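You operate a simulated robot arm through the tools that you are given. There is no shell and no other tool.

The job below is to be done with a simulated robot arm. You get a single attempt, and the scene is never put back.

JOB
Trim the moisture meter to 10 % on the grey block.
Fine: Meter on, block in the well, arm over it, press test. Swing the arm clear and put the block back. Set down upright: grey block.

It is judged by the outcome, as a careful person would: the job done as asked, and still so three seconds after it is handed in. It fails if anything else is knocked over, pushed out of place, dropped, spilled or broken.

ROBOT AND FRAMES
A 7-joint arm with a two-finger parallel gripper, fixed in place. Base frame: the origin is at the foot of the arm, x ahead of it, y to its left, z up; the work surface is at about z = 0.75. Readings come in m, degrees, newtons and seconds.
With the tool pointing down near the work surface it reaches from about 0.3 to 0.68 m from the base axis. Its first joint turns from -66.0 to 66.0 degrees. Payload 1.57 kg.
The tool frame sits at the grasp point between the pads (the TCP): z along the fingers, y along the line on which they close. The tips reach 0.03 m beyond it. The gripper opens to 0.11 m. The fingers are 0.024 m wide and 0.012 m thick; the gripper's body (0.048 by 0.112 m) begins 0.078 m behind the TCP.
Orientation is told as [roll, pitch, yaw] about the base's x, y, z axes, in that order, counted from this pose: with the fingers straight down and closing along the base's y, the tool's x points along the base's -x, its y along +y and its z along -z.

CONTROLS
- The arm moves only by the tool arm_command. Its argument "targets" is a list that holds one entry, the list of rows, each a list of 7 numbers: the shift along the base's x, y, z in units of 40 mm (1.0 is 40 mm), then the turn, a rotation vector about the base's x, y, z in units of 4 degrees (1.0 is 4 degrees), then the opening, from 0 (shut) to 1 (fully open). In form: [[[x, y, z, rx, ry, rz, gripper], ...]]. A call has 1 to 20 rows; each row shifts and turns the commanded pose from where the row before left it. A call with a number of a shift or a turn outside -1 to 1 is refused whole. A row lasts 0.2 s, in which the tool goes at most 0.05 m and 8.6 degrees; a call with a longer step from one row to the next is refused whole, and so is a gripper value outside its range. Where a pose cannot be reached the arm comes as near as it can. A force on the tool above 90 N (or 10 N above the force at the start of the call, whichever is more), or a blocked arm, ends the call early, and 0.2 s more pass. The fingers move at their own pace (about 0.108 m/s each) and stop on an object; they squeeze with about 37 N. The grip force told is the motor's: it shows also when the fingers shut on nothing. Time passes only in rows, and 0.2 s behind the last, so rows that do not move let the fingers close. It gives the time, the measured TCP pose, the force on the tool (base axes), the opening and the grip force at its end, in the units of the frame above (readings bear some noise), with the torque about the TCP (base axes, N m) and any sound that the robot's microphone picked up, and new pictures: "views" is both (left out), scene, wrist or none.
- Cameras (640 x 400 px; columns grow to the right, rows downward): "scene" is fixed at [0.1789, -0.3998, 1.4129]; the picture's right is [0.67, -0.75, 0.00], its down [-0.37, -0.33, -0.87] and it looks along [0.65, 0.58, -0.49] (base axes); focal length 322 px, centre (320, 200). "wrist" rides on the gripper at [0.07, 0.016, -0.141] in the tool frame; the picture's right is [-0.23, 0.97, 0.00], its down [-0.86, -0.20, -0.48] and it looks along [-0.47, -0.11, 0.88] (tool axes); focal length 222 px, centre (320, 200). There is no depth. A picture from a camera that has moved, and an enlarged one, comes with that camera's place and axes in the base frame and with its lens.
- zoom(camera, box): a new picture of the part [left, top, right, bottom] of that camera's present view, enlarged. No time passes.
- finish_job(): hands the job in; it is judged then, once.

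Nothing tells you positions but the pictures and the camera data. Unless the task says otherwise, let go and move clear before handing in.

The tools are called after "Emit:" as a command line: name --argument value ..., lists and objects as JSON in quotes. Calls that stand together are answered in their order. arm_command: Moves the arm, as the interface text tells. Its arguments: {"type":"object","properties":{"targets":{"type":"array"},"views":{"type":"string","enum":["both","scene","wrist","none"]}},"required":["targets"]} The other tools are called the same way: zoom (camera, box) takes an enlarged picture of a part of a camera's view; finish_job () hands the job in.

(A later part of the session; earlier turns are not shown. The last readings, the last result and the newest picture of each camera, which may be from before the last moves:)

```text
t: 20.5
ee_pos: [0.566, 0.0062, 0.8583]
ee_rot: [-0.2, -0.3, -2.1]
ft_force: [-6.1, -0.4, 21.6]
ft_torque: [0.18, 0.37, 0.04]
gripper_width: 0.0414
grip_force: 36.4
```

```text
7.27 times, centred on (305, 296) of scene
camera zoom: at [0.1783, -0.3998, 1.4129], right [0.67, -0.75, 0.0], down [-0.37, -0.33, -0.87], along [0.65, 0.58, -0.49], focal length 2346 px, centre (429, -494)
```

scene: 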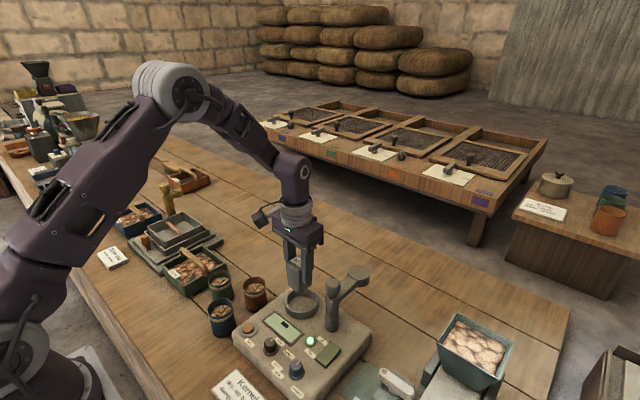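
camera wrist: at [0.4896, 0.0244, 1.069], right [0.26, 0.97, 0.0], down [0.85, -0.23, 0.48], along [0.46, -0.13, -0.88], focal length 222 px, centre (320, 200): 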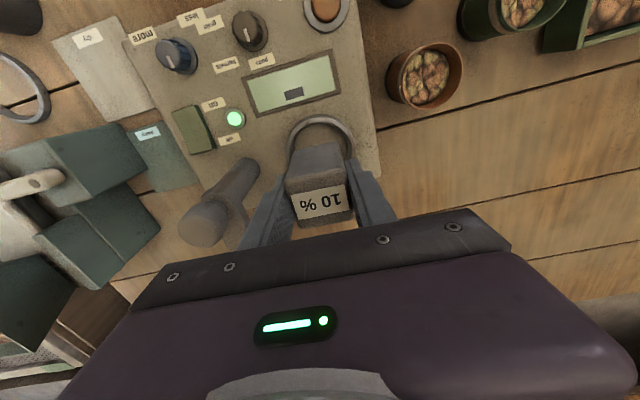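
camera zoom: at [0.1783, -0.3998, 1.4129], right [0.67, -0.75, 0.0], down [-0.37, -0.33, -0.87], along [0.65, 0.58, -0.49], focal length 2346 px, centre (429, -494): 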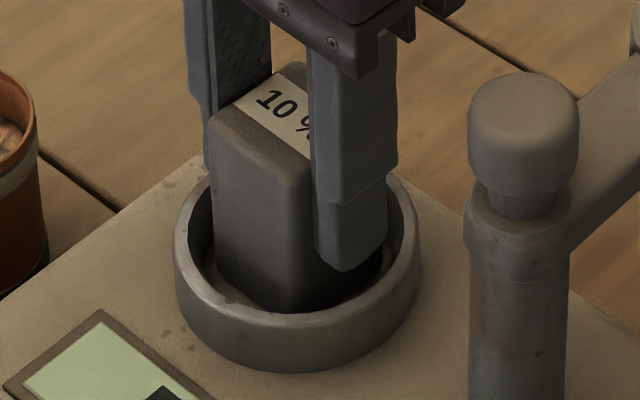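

Contact: the block stands on the well floor (TCP z 0.858). I'll ease off, release and rise straight up.

Emit:
arm_command --targets '[[[0, 0, 0.03, 0, 0, 0, 0.2], [0, 0, 0, 0, 0, 0, 0.45], [0, 0, 0, 0, 0, 0, 0.65], [0, 0, 0, 0, 0, 0, 0.65], [0, 0, 0.5, 0, 0, 0, 0.65], [0, 0, 1, 0, 0, 0, 0.65], [0, 0, 1, 0, 0, 0, 0.65], [0, 0, 1, 0, 0, 0, 0.65], [0, 0, 0, 0, 0, 0, 0.65]]]'

Emit:
zoom --camera "scene" --box '[240, 240, 390, 350]'

Emit:
zoom --camera "wrist" --box '[180, 80, 400, 240]'

```text
t: 22.5
ee_pos: [0.5659, 0.0049, 0.9976]
ee_rot: [-0.1, -0.2, -2.0]
ft_force: [0.2, -0.7, -0.5]
ft_torque: [0.04, 0.0, -0.01]
gripper_width: 0.0708
grip_force: 0.0
camera wrist: at [0.4946, 0.0229, 1.1392], right [0.26, 0.97, 0.0], down [0.85, -0.23, 0.48], along [0.47, -0.13, -0.88], focal length 222 px, centre (320, 200)
```

scene: 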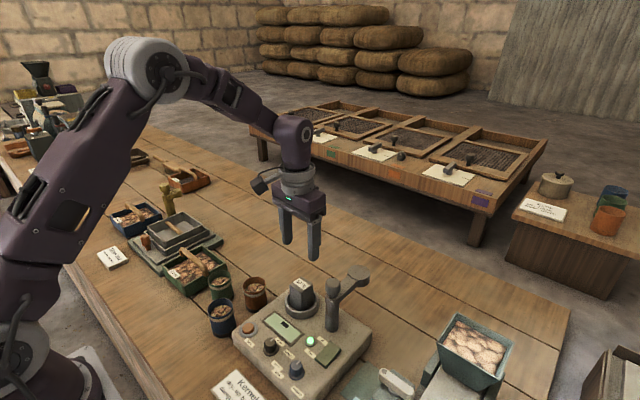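
wrist: 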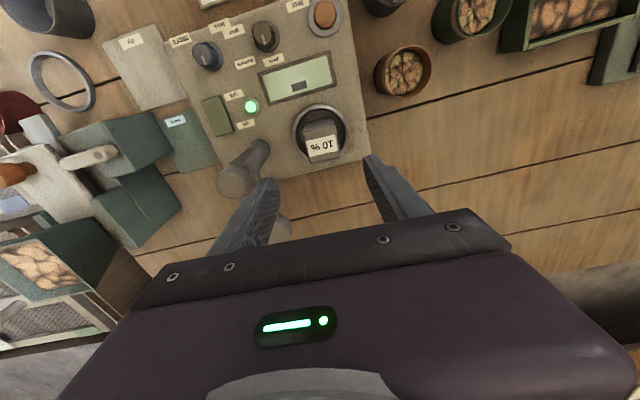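

```text
3.64 times, centred on (315, 295) of scene
camera zoom: at [0.1789, -0.3998, 1.4129], right [0.67, -0.75, 0.0], down [-0.37, -0.33, -0.87], along [0.65, 0.58, -0.49], focal length 1173 px, centre (338, -146)
```

zoom: 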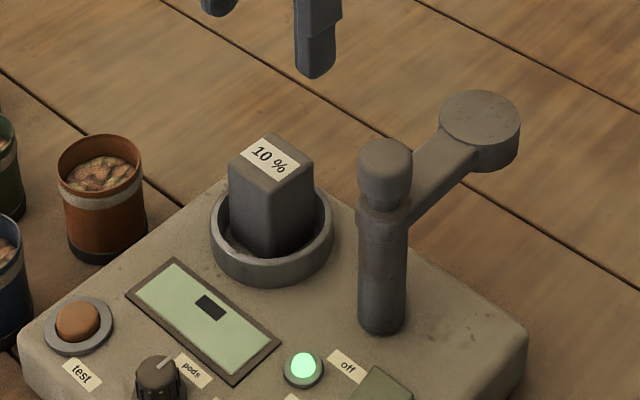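

```text
2.50 times, centred on (290, 160) of wrist
camera zoom: at [0.4946, 0.0229, 1.1392], right [0.26, 0.97, 0.0], down [0.85, -0.23, 0.48], along [0.47, -0.13, -0.88], focal length 555 px, centre (395, 300)
```

zoom: 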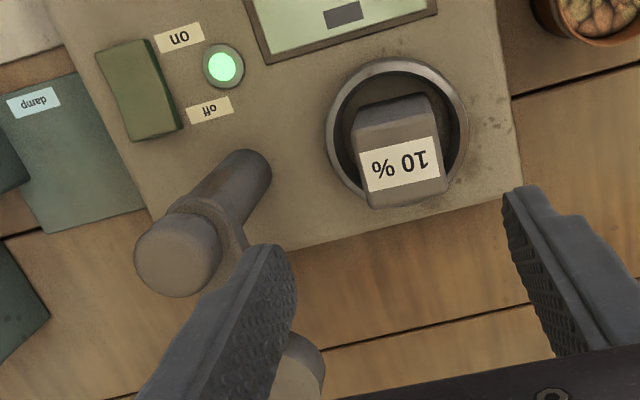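

The block stands upright in the well, and the arm pad (z≈0.88–0.90) will clear its top (≈0.862). Next I'll close the fingers and place them on the −y side of the meter's arm bar, to push it round counter-clockwise over the well.

Emit:
arm_command --targets '[[[0.35, -0.875, 0.2, 0, 0, 0, 0], [0.35, -0.875, 0, 0, 0, 0, 0], [0.35, -0.875, 0, 0, 0, 0, 0], [0.35, -0.875, 0, 0, 0, 0, 0], [0, 0, -0.5, 0, 0, 0, 0], [0, 0, 0, 0, 0, 0, 0]]]'

Emit:
zoom --camera "scene" --box '[290, 220, 410, 320]'

Emit:
zoom --camera "wrist" --box '[240, 80, 400, 240]'

```text
t: 23.9
ee_pos: [0.6191, -0.1348, 0.9848]
ee_rot: [-0.1, -0.3, -2.1]
ft_force: [0.9, -0.4, 0.1]
ft_torque: [0.01, -0.03, 0.01]
gripper_width: 0.0002
grip_force: 21.3
camera wrist: at [0.5475, -0.1162, 1.1258], right [0.26, 0.97, 0.0], down [0.85, -0.23, 0.48], along [0.46, -0.13, -0.88], focal length 222 px, centre (320, 200)
```

scene: 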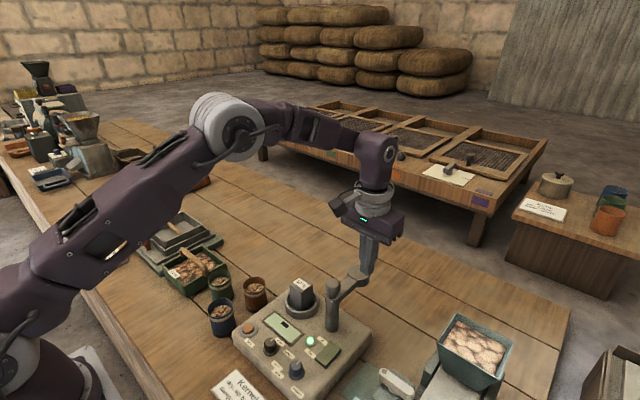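
wrist: 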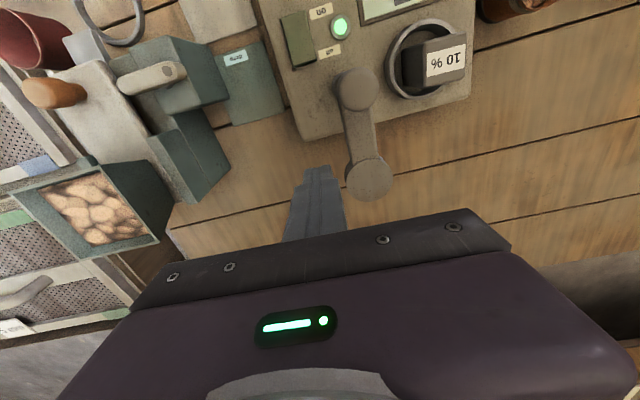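

```text
4.00 times, centred on (350, 270) of scene
camera zoom: at [0.1789, -0.3998, 1.4129], right [0.67, -0.75, 0.0], down [-0.37, -0.33, -0.87], along [0.65, 0.58, -0.49], focal length 1290 px, centre (200, -80)
```

zoom: 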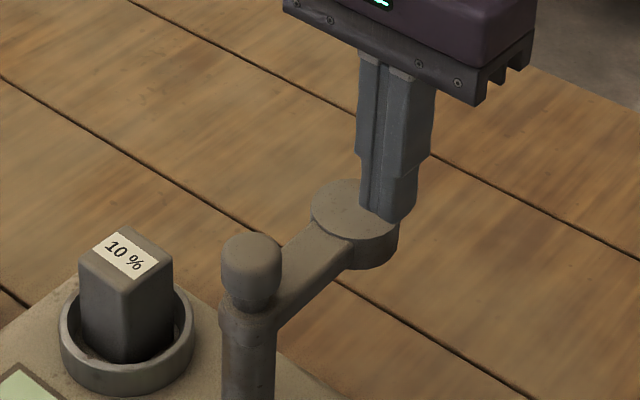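

```text
2.50 times, centred on (320, 160) of wrist
camera zoom: at [0.5475, -0.1162, 1.1258], right [0.26, 0.97, 0.0], down [0.85, -0.23, 0.48], along [0.46, -0.13, -0.88], focal length 555 px, centre (320, 300)
```

zoom: 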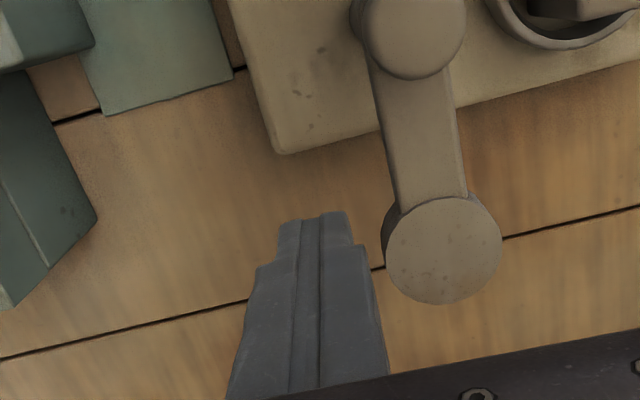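

The arm bar points along +x from the post at (0.566,-0.09). I'll lower the fingertips beside the bar and start the push in an arc.

Emit:
arm_command --targets '[[[0, 0, -0.7, 0, 0, 0, 0], [0, 0, -0.7, 0, 0, 0, 0], [0, 0, -0.6, 0, 0, 0, 0], [-0.04, 0.3, 0, 0, 0, 0, 0], [0, 0.2, 0, 0, 0, 0, 0], [0.06, 0.21, 0, 0, 0, 0, 0], [0.06, 0.21, 0, 0, 0, 0, 0], [0.07, 0.22, 0, 0, 0, 0, 0], [0, 0, 0, 0, 0, 0, 0]]]'

Emit:
zoom --camera "scene" --box '[290, 220, 410, 320]'

Emit:
zoom --camera "wrist" --box '[240, 80, 400, 240]'

```text
t: 25.9
ee_pos: [0.6267, -0.0901, 0.906]
ee_rot: [-0.1, -0.2, -2.0]
ft_force: [0.2, 0.6, -0.8]
ft_torque: [-0.01, 0.04, -0.02]
gripper_width: 0.0
grip_force: 21.3
camera wrist: at [0.5569, -0.0702, 1.0473], right [0.26, 0.97, 0.0], down [0.85, -0.23, 0.48], along [0.46, -0.13, -0.88], focal length 222 px, centre (320, 200)
```

scene: 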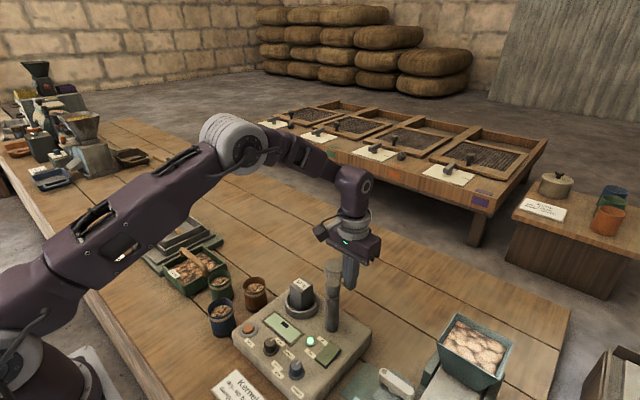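
wrist: 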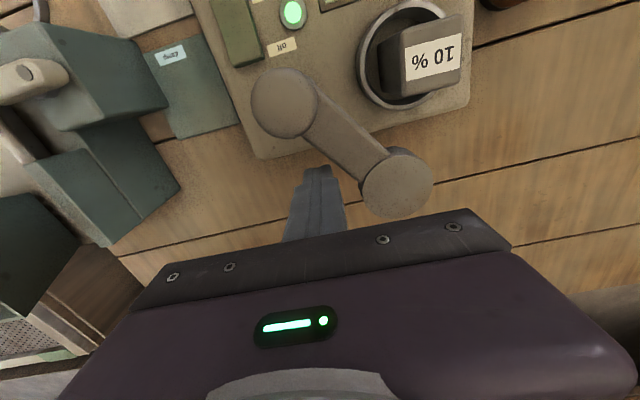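

```text
4.00 times, centred on (350, 270) of scene
camera zoom: at [0.1789, -0.3998, 1.4129], right [0.67, -0.75, 0.0], down [-0.37, -0.33, -0.87], along [0.65, 0.58, -0.49], focal length 1290 px, centre (200, -80)
```

zoom: 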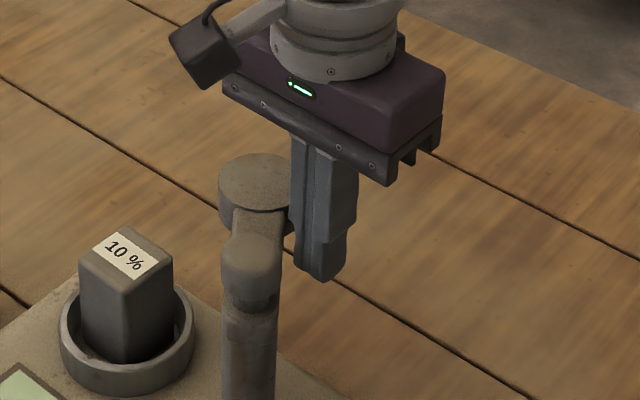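

```text
2.50 times, centred on (320, 160) of wrist
camera zoom: at [0.5569, -0.0702, 1.0473], right [0.26, 0.97, 0.0], down [0.85, -0.23, 0.48], along [0.46, -0.13, -0.88], focal length 555 px, centre (320, 300)
```

zoom: 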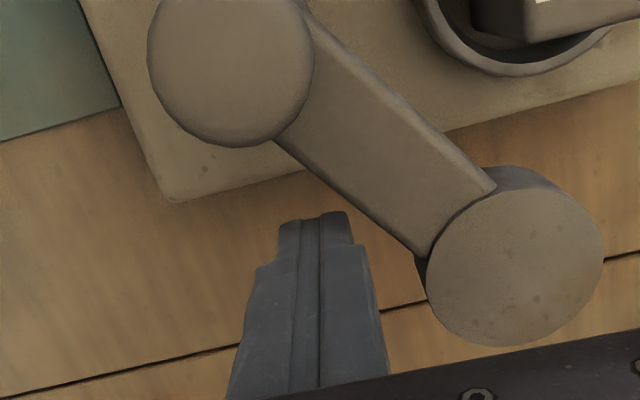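

The arm turns freely and is now at about 35–40°. I'll continue slowly to about 60°.

Emit:
arm_command --targets '[[[-0.02, 0.19, 0, 0, 0, 0, 0], [-0.02, 0.19, 0, 0, 0, 0, 0], [-0.08, 0.185, 0, 0, 0, 0, 0], [-0.08, 0.185, 0, 0, 0, 0, 0], [0, 0, 0, 0, 0, 0, 0]]]'

Emit:
zoom --camera "wrist" --box '[220, 60, 420, 240]'

```text
t: 27.1
ee_pos: [0.6183, -0.0587, 0.9072]
ee_rot: [-0.2, -0.2, -2.0]
ft_force: [0.7, 0.0, 0.3]
ft_torque: [0.0, 0.0, 0.02]
gripper_width: 0.0
grip_force: 21.6
camera wrist: at [0.5477, -0.0394, 1.0476], right [0.26, 0.97, 0.0], down [0.85, -0.23, 0.48], along [0.47, -0.13, -0.88], focal length 222 px, centre (320, 200)
```

scene: 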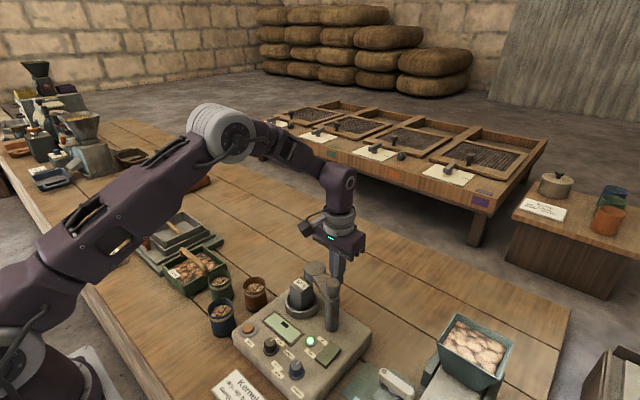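
wrist: 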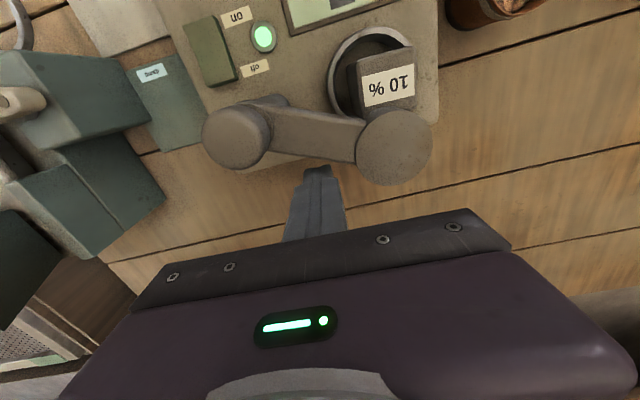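

```text
2.22 times, centred on (320, 150) of wrist
camera zoom: at [0.5477, -0.0394, 1.0476], right [0.26, 0.97, 0.0], down [0.85, -0.23, 0.48], along [0.47, -0.13, -0.88], focal length 494 px, centre (320, 311)
```

zoom: 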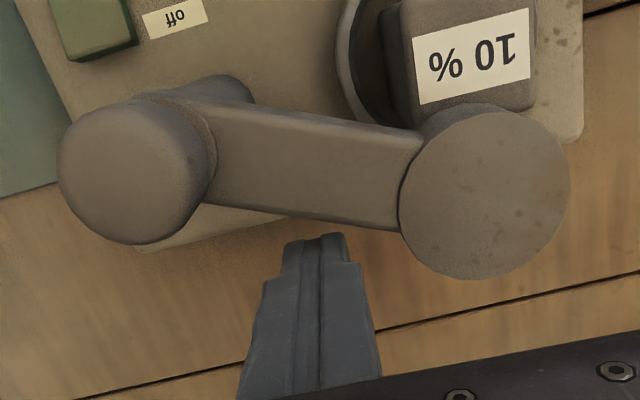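

The arm is at about 68°, with roughly 20° left. I'll keep nudging.

Emit:
arm_command --targets '[[[-0.14, 0.16, 0, 0, 0, 0, 0], [-0.14, 0.16, 0, 0, 0, 0, 0], [-0.1, 0.06, 0, 0, 0, 0, 0], [-0.07, 0.06, 0, 0, 0, 0, 0], [0, 0, 0, 0, 0, 0, 0]]]' --views "none"

Emit:
zoom --camera "wrist" --box '[220, 60, 420, 240]'

Emit:
zoom --camera "scene" --box '[270, 230, 390, 330]'

```text
t: 28.3
ee_pos: [0.6011, -0.0395, 0.906]
ee_rot: [-0.1, -0.2, -2.1]
ft_force: [0.8, 0.7, 0.1]
ft_torque: [-0.01, -0.02, -0.02]
gripper_width: 0.0
grip_force: 21.6
```

```text
2.22 times, centred on (320, 150) of wrist
camera zoom: at [0.5296, -0.0217, 1.0467], right [0.26, 0.97, 0.0], down [0.85, -0.23, 0.48], along [0.47, -0.13, -0.88], focal length 494 px, centre (320, 311)
```

zoom: 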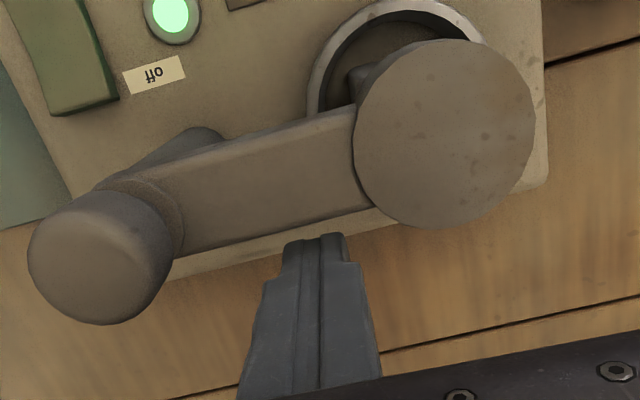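

```text
4.00 times, centred on (330, 280) of scene
camera zoom: at [0.1789, -0.3998, 1.4129], right [0.67, -0.75, 0.0], down [-0.37, -0.33, -0.87], along [0.65, 0.58, -0.49], focal length 1290 px, centre (280, -120)
```

zoom: 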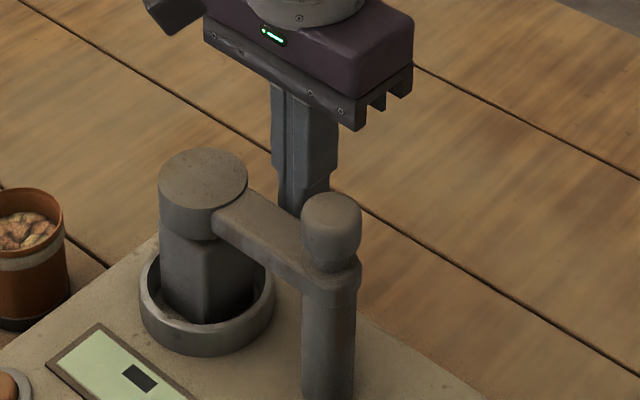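

The pad now sits directly over the block and well. I'll back off, rise, and move over to the test button.

Emit:
arm_command --targets '[[[0.4, 0, 0.1, 0, 0, 0, 0], [0, 0, 0.9, 0, 0, 0, 0], [0, 0, 1, 0, 0, 0, 0], [0, 0, 1, 0, 0, 0, 0], [-0.76, 0.35, 0, 0, 0, 0, 0], [-0.76, 0.35, 0, 0, 0, 0, 0], [-0.76, 0.35, 0, 0, 0, 0, 0], [-0.76, 0.35, 0, 0, 0, 0, 0], [-0.76, 0.35, 0, 0, 0, 0, 0], [-0.76, 0.35, 0, 0, 0, 0, 0], [0, 0, -0.9, 0, 0, 0, 0], [0, 0, -0.9, 0, 0, 0, 0], [0, 0, -0.9, 0, 0, 0, 0], [0, 0, 0, 0, 0, 0, 0]]]'

Emit:
zoom --camera "wrist" --box '[240, 100, 400, 220]'

Emit:
zoom --camera "scene" --box '[220, 260, 370, 380]'

```text
t: 31.3
ee_pos: [0.4357, 0.0429, 0.9172]
ee_rot: [-0.1, -0.1, -2.0]
ft_force: [0.8, -0.3, -0.3]
ft_torque: [0.04, 0.01, 0.0]
gripper_width: 0.0
grip_force: 21.3
camera wrist: at [0.3641, 0.0614, 1.0582], right [0.26, 0.97, 0.0], down [0.85, -0.23, 0.48], along [0.46, -0.13, -0.88], focal length 222 px, centre (320, 200)
```

scene: 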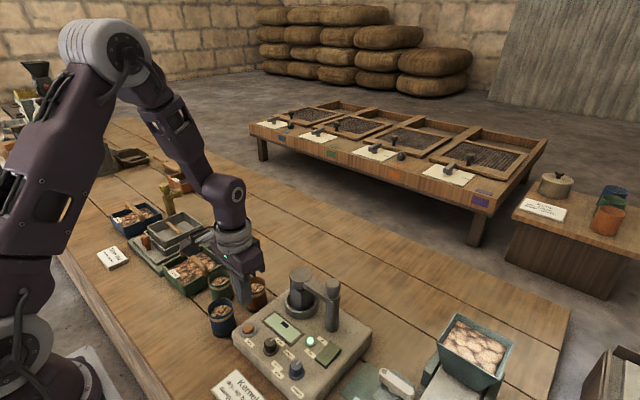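
wrist: 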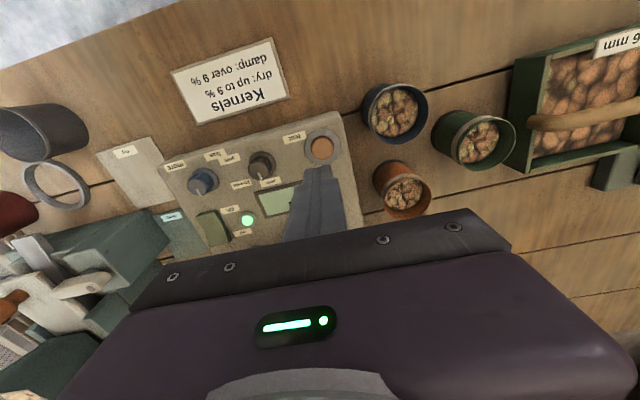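

```text
3.33 times, centred on (320, 160) of wrist
camera zoom: at [0.3641, 0.0614, 1.0582], right [0.26, 0.97, 0.0], down [0.85, -0.23, 0.48], along [0.46, -0.13, -0.88], focal length 740 px, centre (320, 333)
```

zoom: 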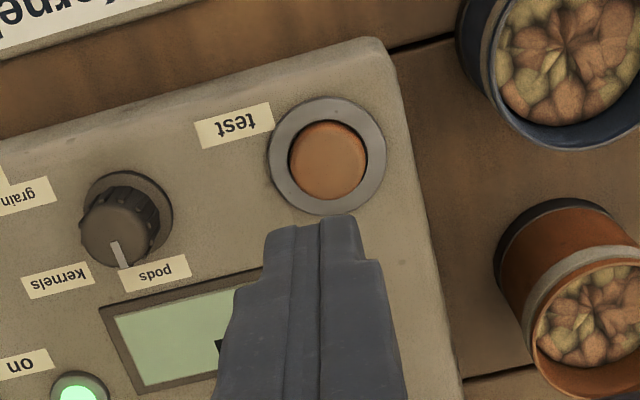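

```text
3.33 times, centred on (295, 320) of scene
camera zoom: at [0.1789, -0.3998, 1.4129], right [0.67, -0.75, 0.0], down [-0.37, -0.33, -0.87], along [0.65, 0.58, -0.49], focal length 1075 px, centre (403, -200)
```

zoom: 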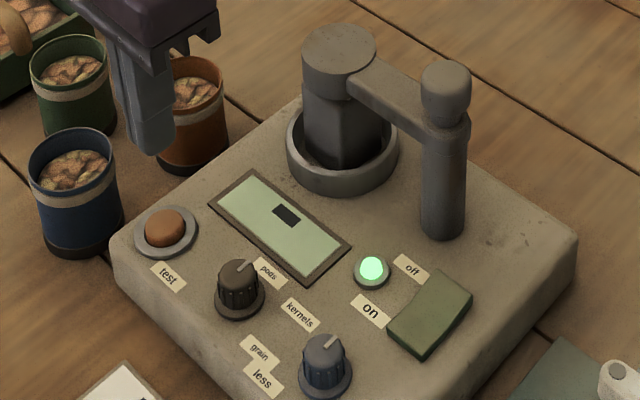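

The test button is at ≈(0.432,0.0455), so I'll correct slightly and come down onto it.

Emit:
arm_command --targets '[[[-0.08, 0.065, -0.7, 0, 0, 0, 0], [0, 0, -0.8, 0, 0, 0, 0], [0, 0, -0.15, 0, 0, 0, 0], [0, 0, -0.05, 0, 0, 0, 0], [0, 0, -0.05, 0, 0, 0, 0], [0, 0, 0, 0, 0, 0, 0]]]' --views "none"

Emit:
zoom --camera "scene" --box '[220, 260, 370, 380]'

Emit:
zoom --camera "wrist" --box '[200, 80, 400, 220]'

```text
t: 32.7
ee_pos: [0.4311, 0.0455, 0.8487]
ee_rot: [-0.1, -0.2, -2.0]
ft_force: [0.5, 0.9, -0.5]
ft_torque: [0.0, -0.01, -0.02]
gripper_width: 0.0
grip_force: 21.6
```

```text
3.33 times, centred on (295, 320) of scene
camera zoom: at [0.1789, -0.3998, 1.4129], right [0.67, -0.75, 0.0], down [-0.37, -0.33, -0.87], along [0.65, 0.58, -0.49], focal length 1075 px, centre (403, -200)
```

zoom: 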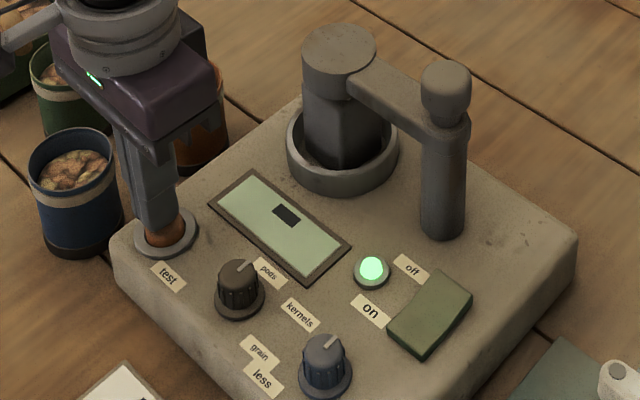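

```text
2.86 times, centred on (300, 150) of wrist
camera zoom: at [0.3602, 0.0649, 0.9893], right [0.26, 0.97, 0.0], down [0.85, -0.23, 0.48], along [0.46, -0.13, -0.88], focal length 635 px, centre (377, 343)
```

zoom: 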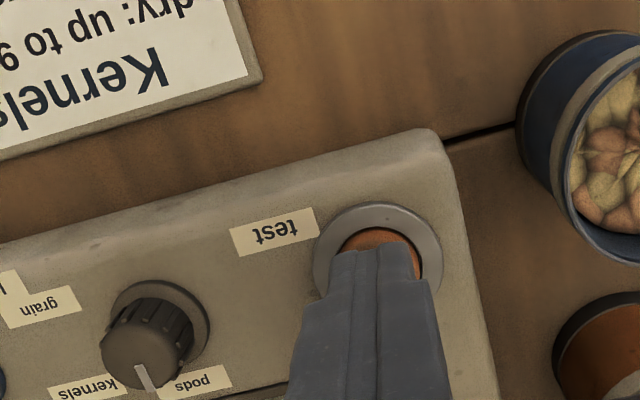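

Emit:
arm_command --targets '[[[-0.03, 0, -0.05, 0, 0, 0, 0], [0, 0, -0.05, 0, 0, 0, 0], [0, 0, -0.05, 0, 0, 0, 0], [0, 0, 0, 0, 0, 0, 0]]]' --views "none"

Emit:
zoom --camera "scene" --box '[220, 260, 370, 380]'

```text
t: 33.7
ee_pos: [0.4301, 0.0453, 0.8423]
ee_rot: [-0.1, -0.1, -2.0]
ft_force: [-0.8, 0.2, -0.8]
ft_torque: [-0.02, 0.0, -0.01]
gripper_width: 0.0
grip_force: 21.2
```

```text
3.33 times, centred on (295, 320) of scene
camera zoom: at [0.1789, -0.3998, 1.4129], right [0.67, -0.75, 0.0], down [-0.37, -0.33, -0.87], along [0.65, 0.58, -0.49], focal length 1075 px, centre (403, -200)
```

zoom: 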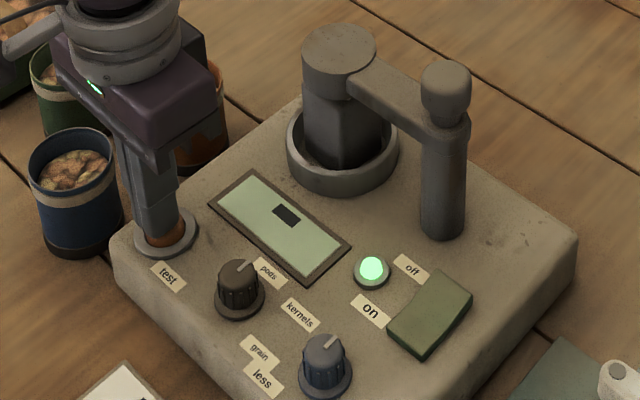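

Emit:
arm_command --targets '[[[0, 0, -0.05, 0, 0, 0, 0], [0, 0, -0.05, 0, 0, 0, 0], [0, 0, 0, 0, 0, 0, 0]]]' --views "none"

Emit:
zoom --camera "scene" --box '[220, 260, 370, 380]'

```text
t: 34.5
ee_pos: [0.4302, 0.0461, 0.8374]
ee_rot: [-0.2, -0.1, -1.9]
ft_force: [0.4, 2.0, 2.6]
ft_torque: [0.09, 0.02, 0.01]
gripper_width: 0.0
grip_force: 21.0
heard: click
```

```text
3.33 times, centred on (295, 320) of scene
camera zoom: at [0.1788, -0.3997, 1.4129], right [0.67, -0.75, 0.0], down [-0.37, -0.33, -0.87], along [0.65, 0.58, -0.49], focal length 1075 px, centre (403, -200)
```

zoom: 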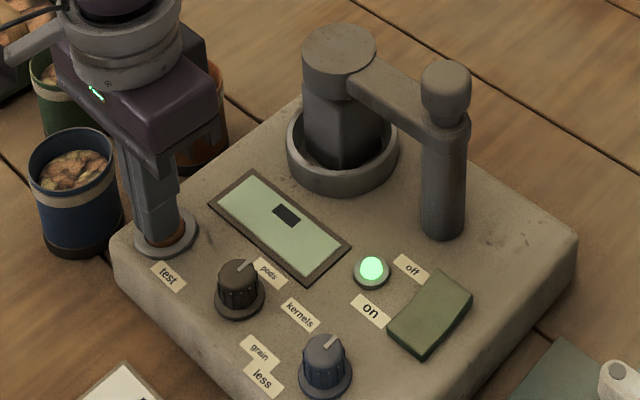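

A click was heard. I'll ease off and wait to see what the display shows.

Emit:
arm_command --targets '[[[0, 0, 0.2, 0, 0, 0, 0], [0, 0, 0.4, 0, 0, 0, 0], [0, 0, 0.4, 0, 0, 0, 0], [0, 0, 0, 0, 0, 0, 0], [0, 0, 0, 0, 0, 0, 0]]]' --views "none"

Emit:
zoom --camera "scene" --box '[240, 300, 330, 360]'

```text
t: 35.7
ee_pos: [0.4315, 0.0455, 0.8799]
ee_rot: [-0.1, -0.2, -1.9]
ft_force: [0.2, 0.9, 1.1]
ft_torque: [-0.02, 0.0, -0.03]
gripper_width: 0.0002
grip_force: 21.2
```

```text
6.67 times, centred on (285, 330) of scene
camera zoom: at [0.1789, -0.3998, 1.4129], right [0.67, -0.75, 0.0], down [-0.37, -0.33, -0.87], along [0.65, 0.58, -0.49], focal length 2150 px, centre (553, -667)
```

zoom: 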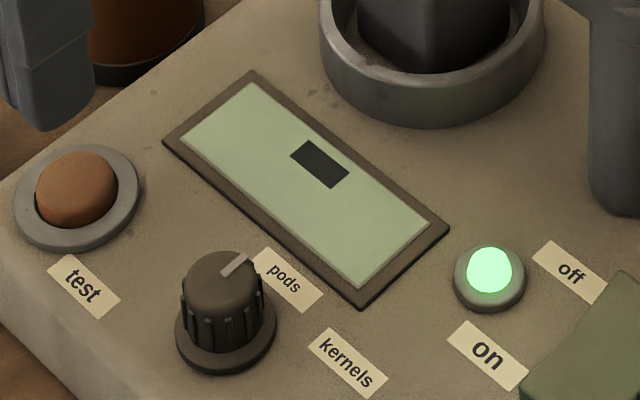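

The display still shows a dash. I'll wait a couple of seconds in case the reading takes time.

Emit:
arm_command --targets '[[[0, 0, 0, 0, 0, 0, 0], [0, 0, 0, 0, 0, 0, 0], [0, 0, 0, 0, 0, 0, 0], [0, 0, 0, 0, 0, 0, 0], [0, 0, 0, 0, 0, 0, 0], [0, 0, 0, 0, 0, 0, 0], [0, 0, 0, 0, 0, 0, 0], [0, 0, 0, 0, 0, 0, 0], [0, 0, 0, 0, 0, 0, 0], [0, 0, 0, 0, 0, 0, 0]]]' --views "scene"

Emit:
zoom --camera "scene" --box '[240, 300, 330, 360]'

```text
t: 37.9
ee_pos: [0.4306, 0.046, 0.8786]
ee_rot: [-0.1, -0.3, -2.0]
ft_force: [-0.1, 0.2, 0.4]
ft_torque: [0.01, -0.01, 0.0]
gripper_width: 0.0001
grip_force: 21.9
```

scene: 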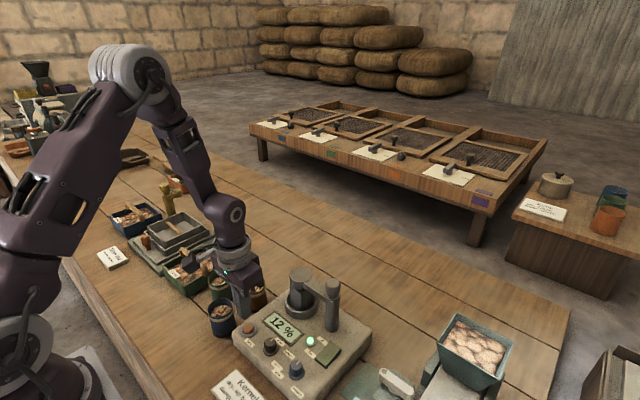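

```text
6.67 times, centred on (285, 330) of scene
camera zoom: at [0.1789, -0.3998, 1.4129], right [0.67, -0.75, 0.0], down [-0.37, -0.33, -0.87], along [0.65, 0.58, -0.49], focal length 2150 px, centre (553, -667)
```

zoom: 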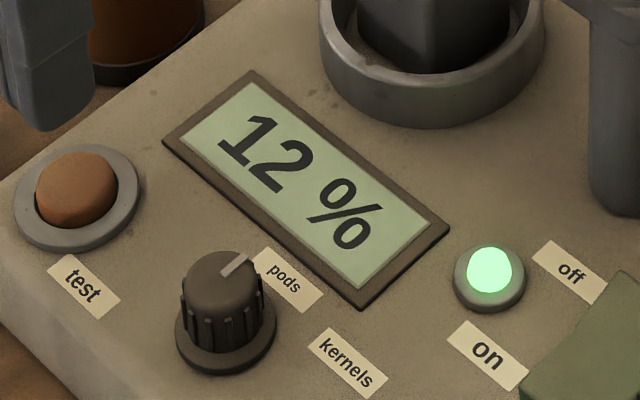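

The meter reads 12 %, so the trim must go down ("less", counter-clockwise). I'll move over the blue trim knob.

Emit:
arm_command --targets '[[[0, 0, 0.8, 0, 0, 0, 0.2], [0.03, -0.95, 0.2, 0, 0, 0, 0.45], [0.03, -0.95, 0, 0, 0, 0, 0.45], [0.03, -0.95, 0, 0, 0, 0, 0.45], [0.02, -0.95, 0, 0, 0, 0, 0.45], [0, 0, 0, 0, 0, 0, 0.45], [0, 0, 0, 0, 0, 0, 0.45]]]'

Emit:
zoom --camera "wrist" --box '[240, 100, 400, 220]'

Emit:
zoom --camera "scene" --box '[240, 300, 340, 390]'

```text
t: 39.5
ee_pos: [0.435, -0.1045, 0.9195]
ee_rot: [-0.1, -0.3, -2.1]
ft_force: [-0.3, 1.3, 0.6]
ft_torque: [0.04, -0.01, -0.01]
gripper_width: 0.0495
grip_force: 0.0
camera wrist: at [0.3638, -0.0857, 1.0597], right [0.26, 0.97, 0.0], down [0.85, -0.23, 0.48], along [0.46, -0.13, -0.88], focal length 222 px, centre (320, 200)
```

scene: 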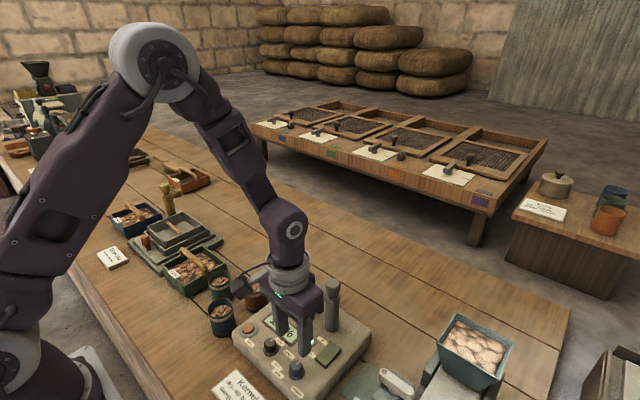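
wrist: 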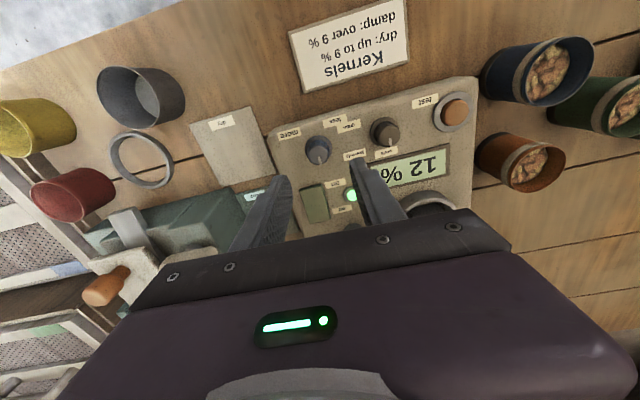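

```text
3.33 times, centred on (320, 160) of wrist
camera zoom: at [0.3638, -0.0857, 1.0597], right [0.26, 0.97, 0.0], down [0.85, -0.23, 0.48], along [0.46, -0.13, -0.88], focal length 740 px, centre (320, 333)
```

zoom: 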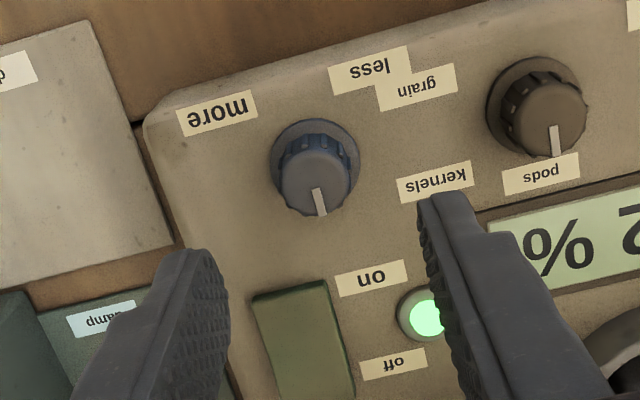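

```text
4.44 times, centred on (290, 345) of scene
camera zoom: at [0.1788, -0.3998, 1.4129], right [0.67, -0.75, 0.0], down [-0.37, -0.33, -0.87], along [0.65, 0.58, -0.49], focal length 1434 px, centre (453, -444)
```

zoom: 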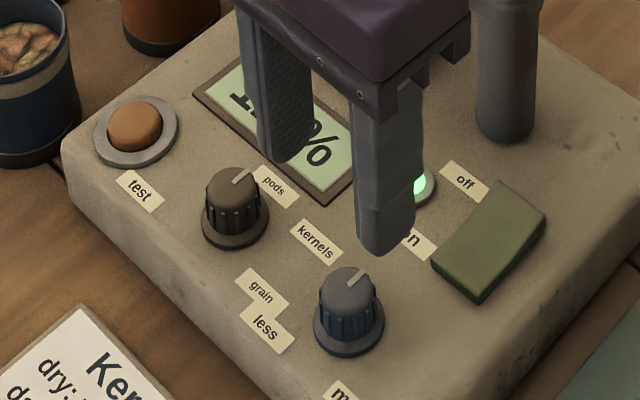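

The trim knob centre is ≈(0.434,-0.106). I'll descend around it and close gently.

Emit:
arm_command --targets '[[[-0.02, -0.04, -0.7, 0, 0, 0, 0.45], [0, 0, -0.7, 0, 0, 0, 0.45], [0, 0, -0.5, 0, 0, 0, 0.45], [0, 0, -0.1, 0, 0, 0, 0.45], [0, 0, 0, 0, 0, 0, 0.45]]]' --views "none"

Emit:
zoom --camera "wrist" --box '[240, 120, 400, 240]'

Emit:
zoom --camera "scene" --box '[240, 300, 340, 390]'

```text
t: 40.7
ee_pos: [0.4332, -0.1067, 0.8382]
ee_rot: [0.0, -0.2, -2.0]
ft_force: [-0.7, 0.0, -0.5]
ft_torque: [0.0, 0.0, -0.01]
gripper_width: 0.0495
grip_force: 0.1
```

```text
3.33 times, centred on (320, 180) of wrist
camera zoom: at [0.3627, -0.0885, 0.9791], right [0.26, 0.97, 0.0], down [0.85, -0.23, 0.48], along [0.46, -0.13, -0.88], focal length 740 px, centre (320, 267)
```

zoom: 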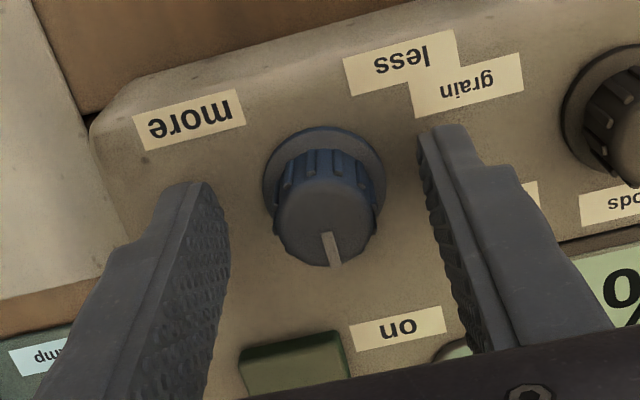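

```text
4.44 times, centred on (290, 345) of scene
camera zoom: at [0.1789, -0.3998, 1.4129], right [0.67, -0.75, 0.0], down [-0.37, -0.33, -0.87], along [0.65, 0.58, -0.49], focal length 1434 px, centre (453, -444)
```

zoom: 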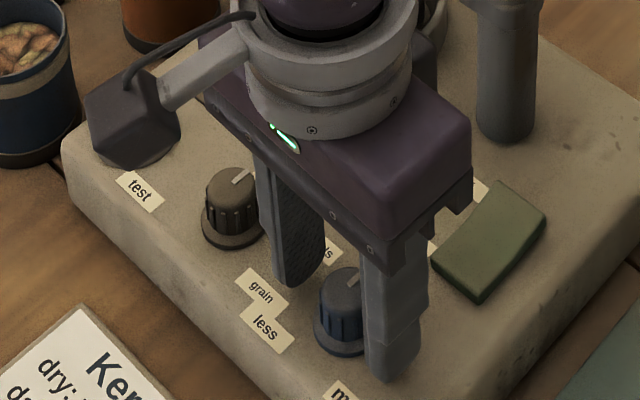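

The knob is centred between the fingers. I'll close and make a first small turn counter-clockwise (16°) to learn the effect.

Emit:
arm_command --targets '[[[0, 0, 0, 0, 0, 0, 0.15], [0, 0, 0, 0, 0, 0, 0.15], [0, 0, 0, 0, 0, 0, 0.15], [0, 0, 0, 0, 0, 1, 0.15], [0, 0, 0, 0, 0, 1, 0.15], [0, 0, 0, 0, 0, 1, 0.15], [0, 0, 0, 0, 0, 1, 0.15], [0, 0, 0, 0, 0, 0, 0.15]]]'

Emit:
zoom --camera "wrist" --box '[280, 100, 480, 240]'

```text
t: 42.5
ee_pos: [0.4339, -0.1084, 0.8389]
ee_rot: [-0.1, -0.2, 14.1]
ft_force: [3.0, 15.4, -13.4]
ft_torque: [0.45, 0.08, 0.04]
gripper_width: 0.0233
grip_force: 35.9
camera wrist: at [0.3603, -0.1085, 0.9792], right [-0.02, 1.0, 0.0], down [0.88, 0.01, 0.48], along [0.48, 0.01, -0.88], focal length 222 px, centre (320, 200)
```

scene: 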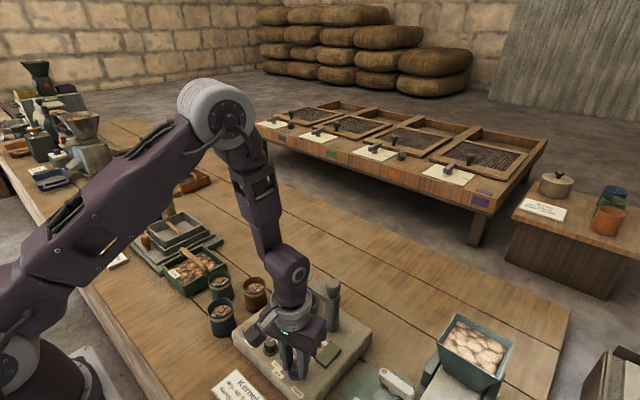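
wrist: 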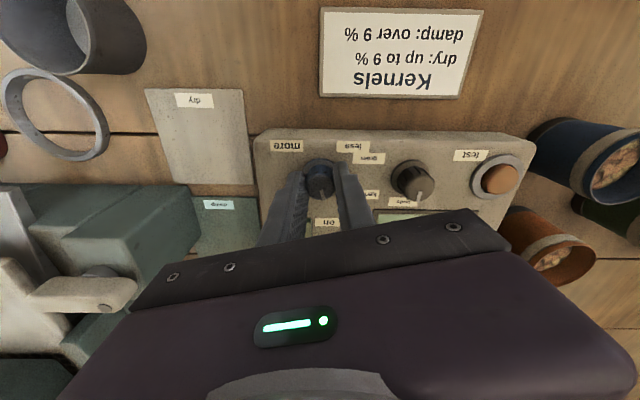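

```text
2.86 times, centred on (380, 170) of wrist
camera zoom: at [0.3603, -0.1085, 0.9792], right [-0.02, 1.0, 0.0], down [0.88, 0.01, 0.48], along [0.48, 0.01, -0.88], focal length 635 px, centre (149, 286)
```

zoom: 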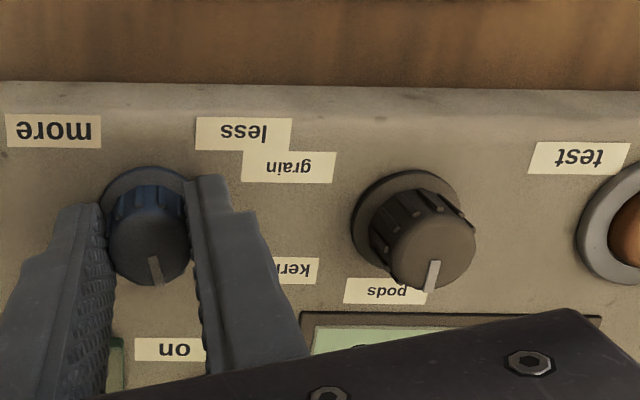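

Emit:
zoom --camera "scene" --box '[235, 290, 335, 380]'

```text
4.44 times, centred on (285, 335) of scene
camera zoom: at [0.1791, -0.3995, 1.4129], right [0.67, -0.75, 0.0], down [-0.37, -0.33, -0.87], along [0.65, 0.58, -0.49], focal length 1434 px, centre (476, -400)
```

zoom: 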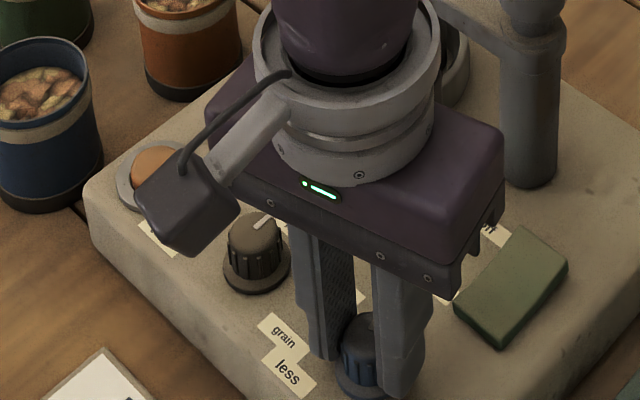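

The display is hidden by the gripper, so I'll release and rise straight up to read it.

Emit:
arm_command --targets '[[[0, 0, 0, 0, 0, 0, 0.45], [0, 0, 0, 0, 0, 0, 0.45], [0, 0, 0.5, 0, 0, 0, 0.45], [0, 0, 1, 0, 0, 0, 0.45], [0, 0, 1, 0, 0, 0, 0.45], [0, 0, 0, 0, 0, 0, 0.45]]]'

Emit:
zoom --camera "scene" --box '[235, 290, 335, 380]'

Emit:
zoom --camera "wrist" --box '[260, 100, 480, 240]'

```text
t: 43.9
ee_pos: [0.4338, -0.1077, 0.938]
ee_rot: [-0.1, -0.2, 14.1]
ft_force: [0.2, 0.5, 0.4]
ft_torque: [0.01, -0.01, 0.02]
gripper_width: 0.0495
grip_force: 0.0
camera wrist: at [0.3606, -0.1084, 1.0784], right [-0.01, 1.0, 0.0], down [0.88, 0.01, 0.48], along [0.48, 0.01, -0.88], focal length 222 px, centre (320, 200)
```

scene: 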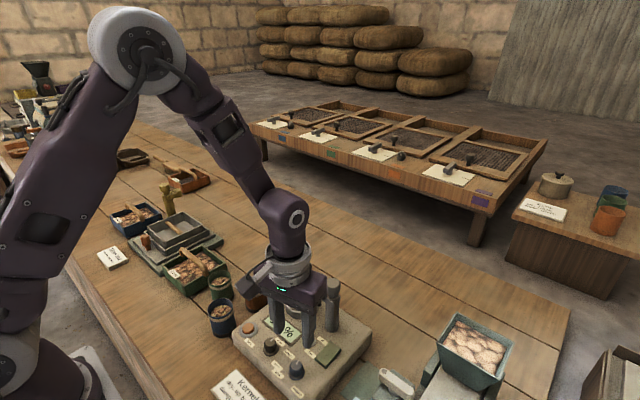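
wrist: 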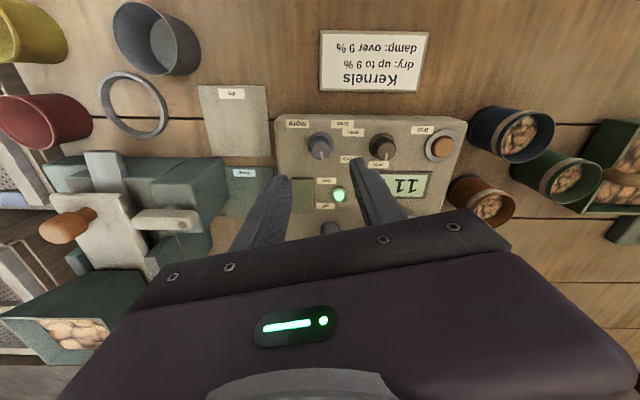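

```text
4.44 times, centred on (285, 335) of scene
camera zoom: at [0.1788, -0.3998, 1.4129], right [0.67, -0.75, 0.0], down [-0.37, -0.33, -0.87], along [0.65, 0.58, -0.49], focal length 1434 px, centre (476, -400)
```

zoom: 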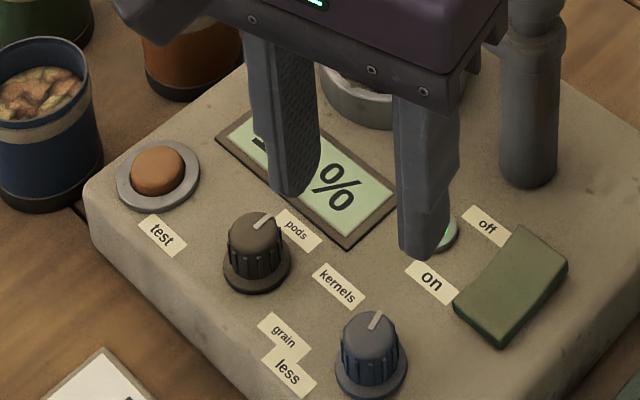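

```text
2.86 times, centred on (370, 170) of wrist
camera zoom: at [0.3606, -0.1084, 1.0784], right [-0.01, 1.0, 0.0], down [0.88, 0.01, 0.48], along [0.48, 0.01, -0.88], focal length 635 px, centre (177, 286)
```

zoom: 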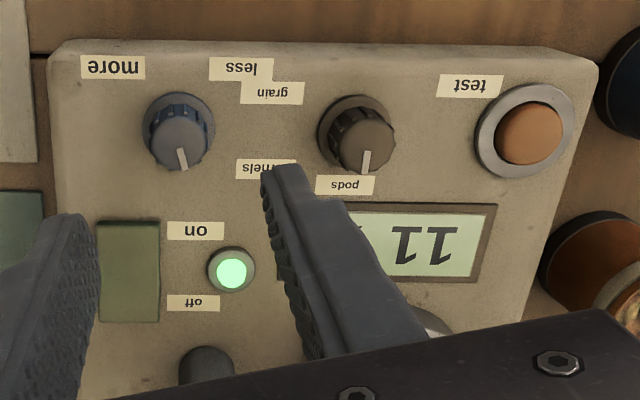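

The display updates live and now reads 11 %. About 16° took off roughly 1 %, so I'll regrip and turn another 8° to find the 10 % zone.

Emit:
arm_command --targets '[[[0, 0, -1, 0, 0, 0, 0.45], [0, 0, -1, 0, 0, 0, 0.45], [0, 0, -0.5, 0, 0, 0, 0.45], [0, 0, 0, 0, 0, 0, 0.45], [0, 0, 0, 0, 0, 0, 0.15], [0, 0, 0, 0, 0, 0, 0.15], [0, 0, 0, 0, 0, 0, 0.15], [0, 0, 0, 0, 0, 1, 0.15], [0, 0, 0, 0, 0, 1, 0.15], [0, 0, 0, 0, 0, 0, 0.15], [0, 0, 0, 0, 0, 0, 0.45], [0, 0, 0, 0, 0, 0, 0.45], [0, 0, 0.5, 0, 0, 0, 0.45], [0, 0, 1, 0, 0, 0, 0.45], [0, 0, 1, 0, 0, 0, 0.45], [0, 0, 0, 0, 0, 0, 0.45]]]' --views "none"

Emit:
zoom --camera "wrist" --box '[260, 100, 480, 240]'

```text
t: 47.3
ee_pos: [0.4331, -0.1085, 0.9362]
ee_rot: [0.0, -0.1, 21.9]
ft_force: [-0.3, 0.4, -0.2]
ft_torque: [-0.01, 0.0, 0.04]
gripper_width: 0.0493
grip_force: 0.1
```

```text
2.86 times, centred on (370, 170) of wrist
camera zoom: at [0.3607, -0.1193, 1.0771], right [-0.15, 0.99, 0.0], down [0.87, 0.14, 0.48], along [0.48, 0.07, -0.88], focal length 635 px, centre (177, 286)
```

zoom: 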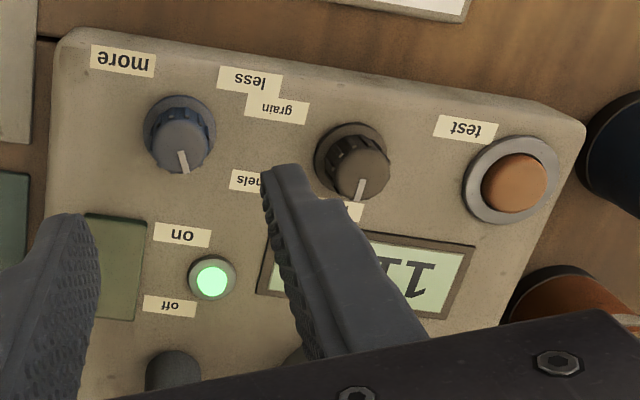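

Still 11 % after 24° in total. I'll turn another 8°.

Emit:
arm_command --targets '[[[0, 0, -1, 0, 0, 0, 0.45], [0, 0, -1, 0, 0, 0, 0.45], [0, 0, -0.5, 0, 0, 0, 0.45], [0, 0, 0, 0, 0, 0, 0.45], [0, 0, 0, 0, 0, 0, 0.15], [0, 0, 0, 0, 0, 0, 0.15], [0, 0, 0, 0, 0, 0, 0.15], [0, 0, 0, 0, 0, 1, 0.15], [0, 0, 0, 0, 0, 1, 0.15], [0, 0, 0, 0, 0, 0, 0.15], [0, 0, 0, 0, 0, 0, 0.45], [0, 0, 0, 0, 0, 0, 0.45], [0, 0, 0.5, 0, 0, 0, 0.45], [0, 0, 1, 0, 0, 0, 0.45], [0, 0, 1, 0, 0, 0, 0.45], [0, 0, 0, 0, 0, 0, 0.45]]]' --views "scene"

Emit:
zoom --camera "wrist" --box '[260, 100, 480, 240]'

Emit:
zoom --camera "scene" --box '[235, 290, 335, 380]'

```text
t: 50.7
ee_pos: [0.4337, -0.1085, 0.9386]
ee_rot: [-0.1, -0.3, 30.0]
ft_force: [0.1, -0.7, 0.2]
ft_torque: [-0.01, -0.01, -0.02]
gripper_width: 0.0496
grip_force: 0.0
```

scene: 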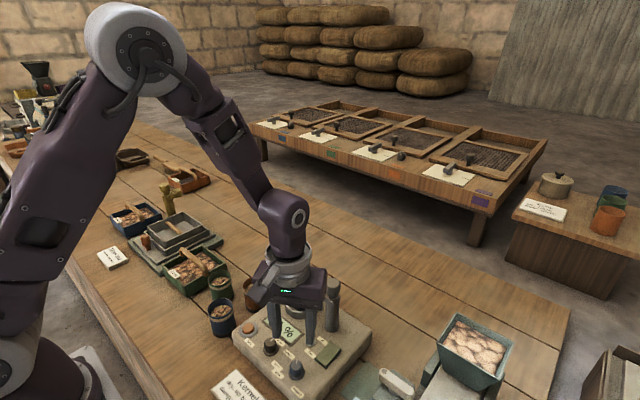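

```text
2.86 times, centred on (370, 170) of wrist
camera zoom: at [0.3626, -0.1298, 1.0793], right [-0.29, 0.96, 0.0], down [0.84, 0.25, 0.48], along [0.46, 0.14, -0.88], focal length 635 px, centre (177, 286)
```

zoom: 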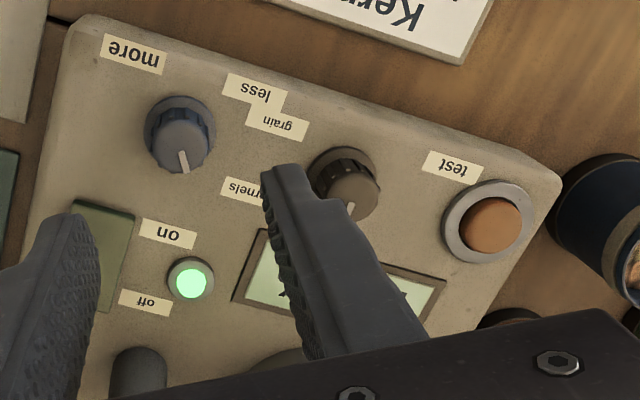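

```text
4.44 times, centred on (285, 335) of scene
camera zoom: at [0.1788, -0.3998, 1.4129], right [0.67, -0.75, 0.0], down [-0.37, -0.33, -0.87], along [0.65, 0.58, -0.49], focal length 1434 px, centre (476, -400)
```

zoom: 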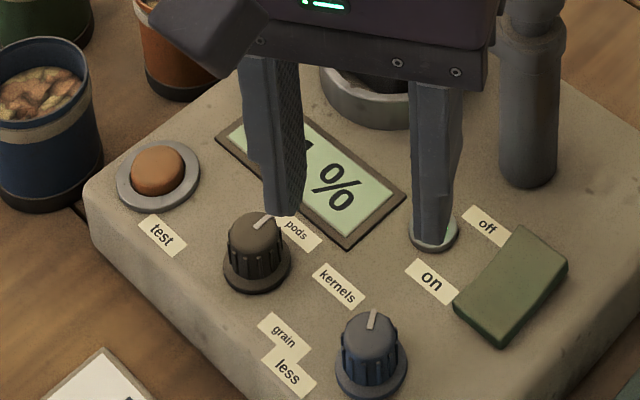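

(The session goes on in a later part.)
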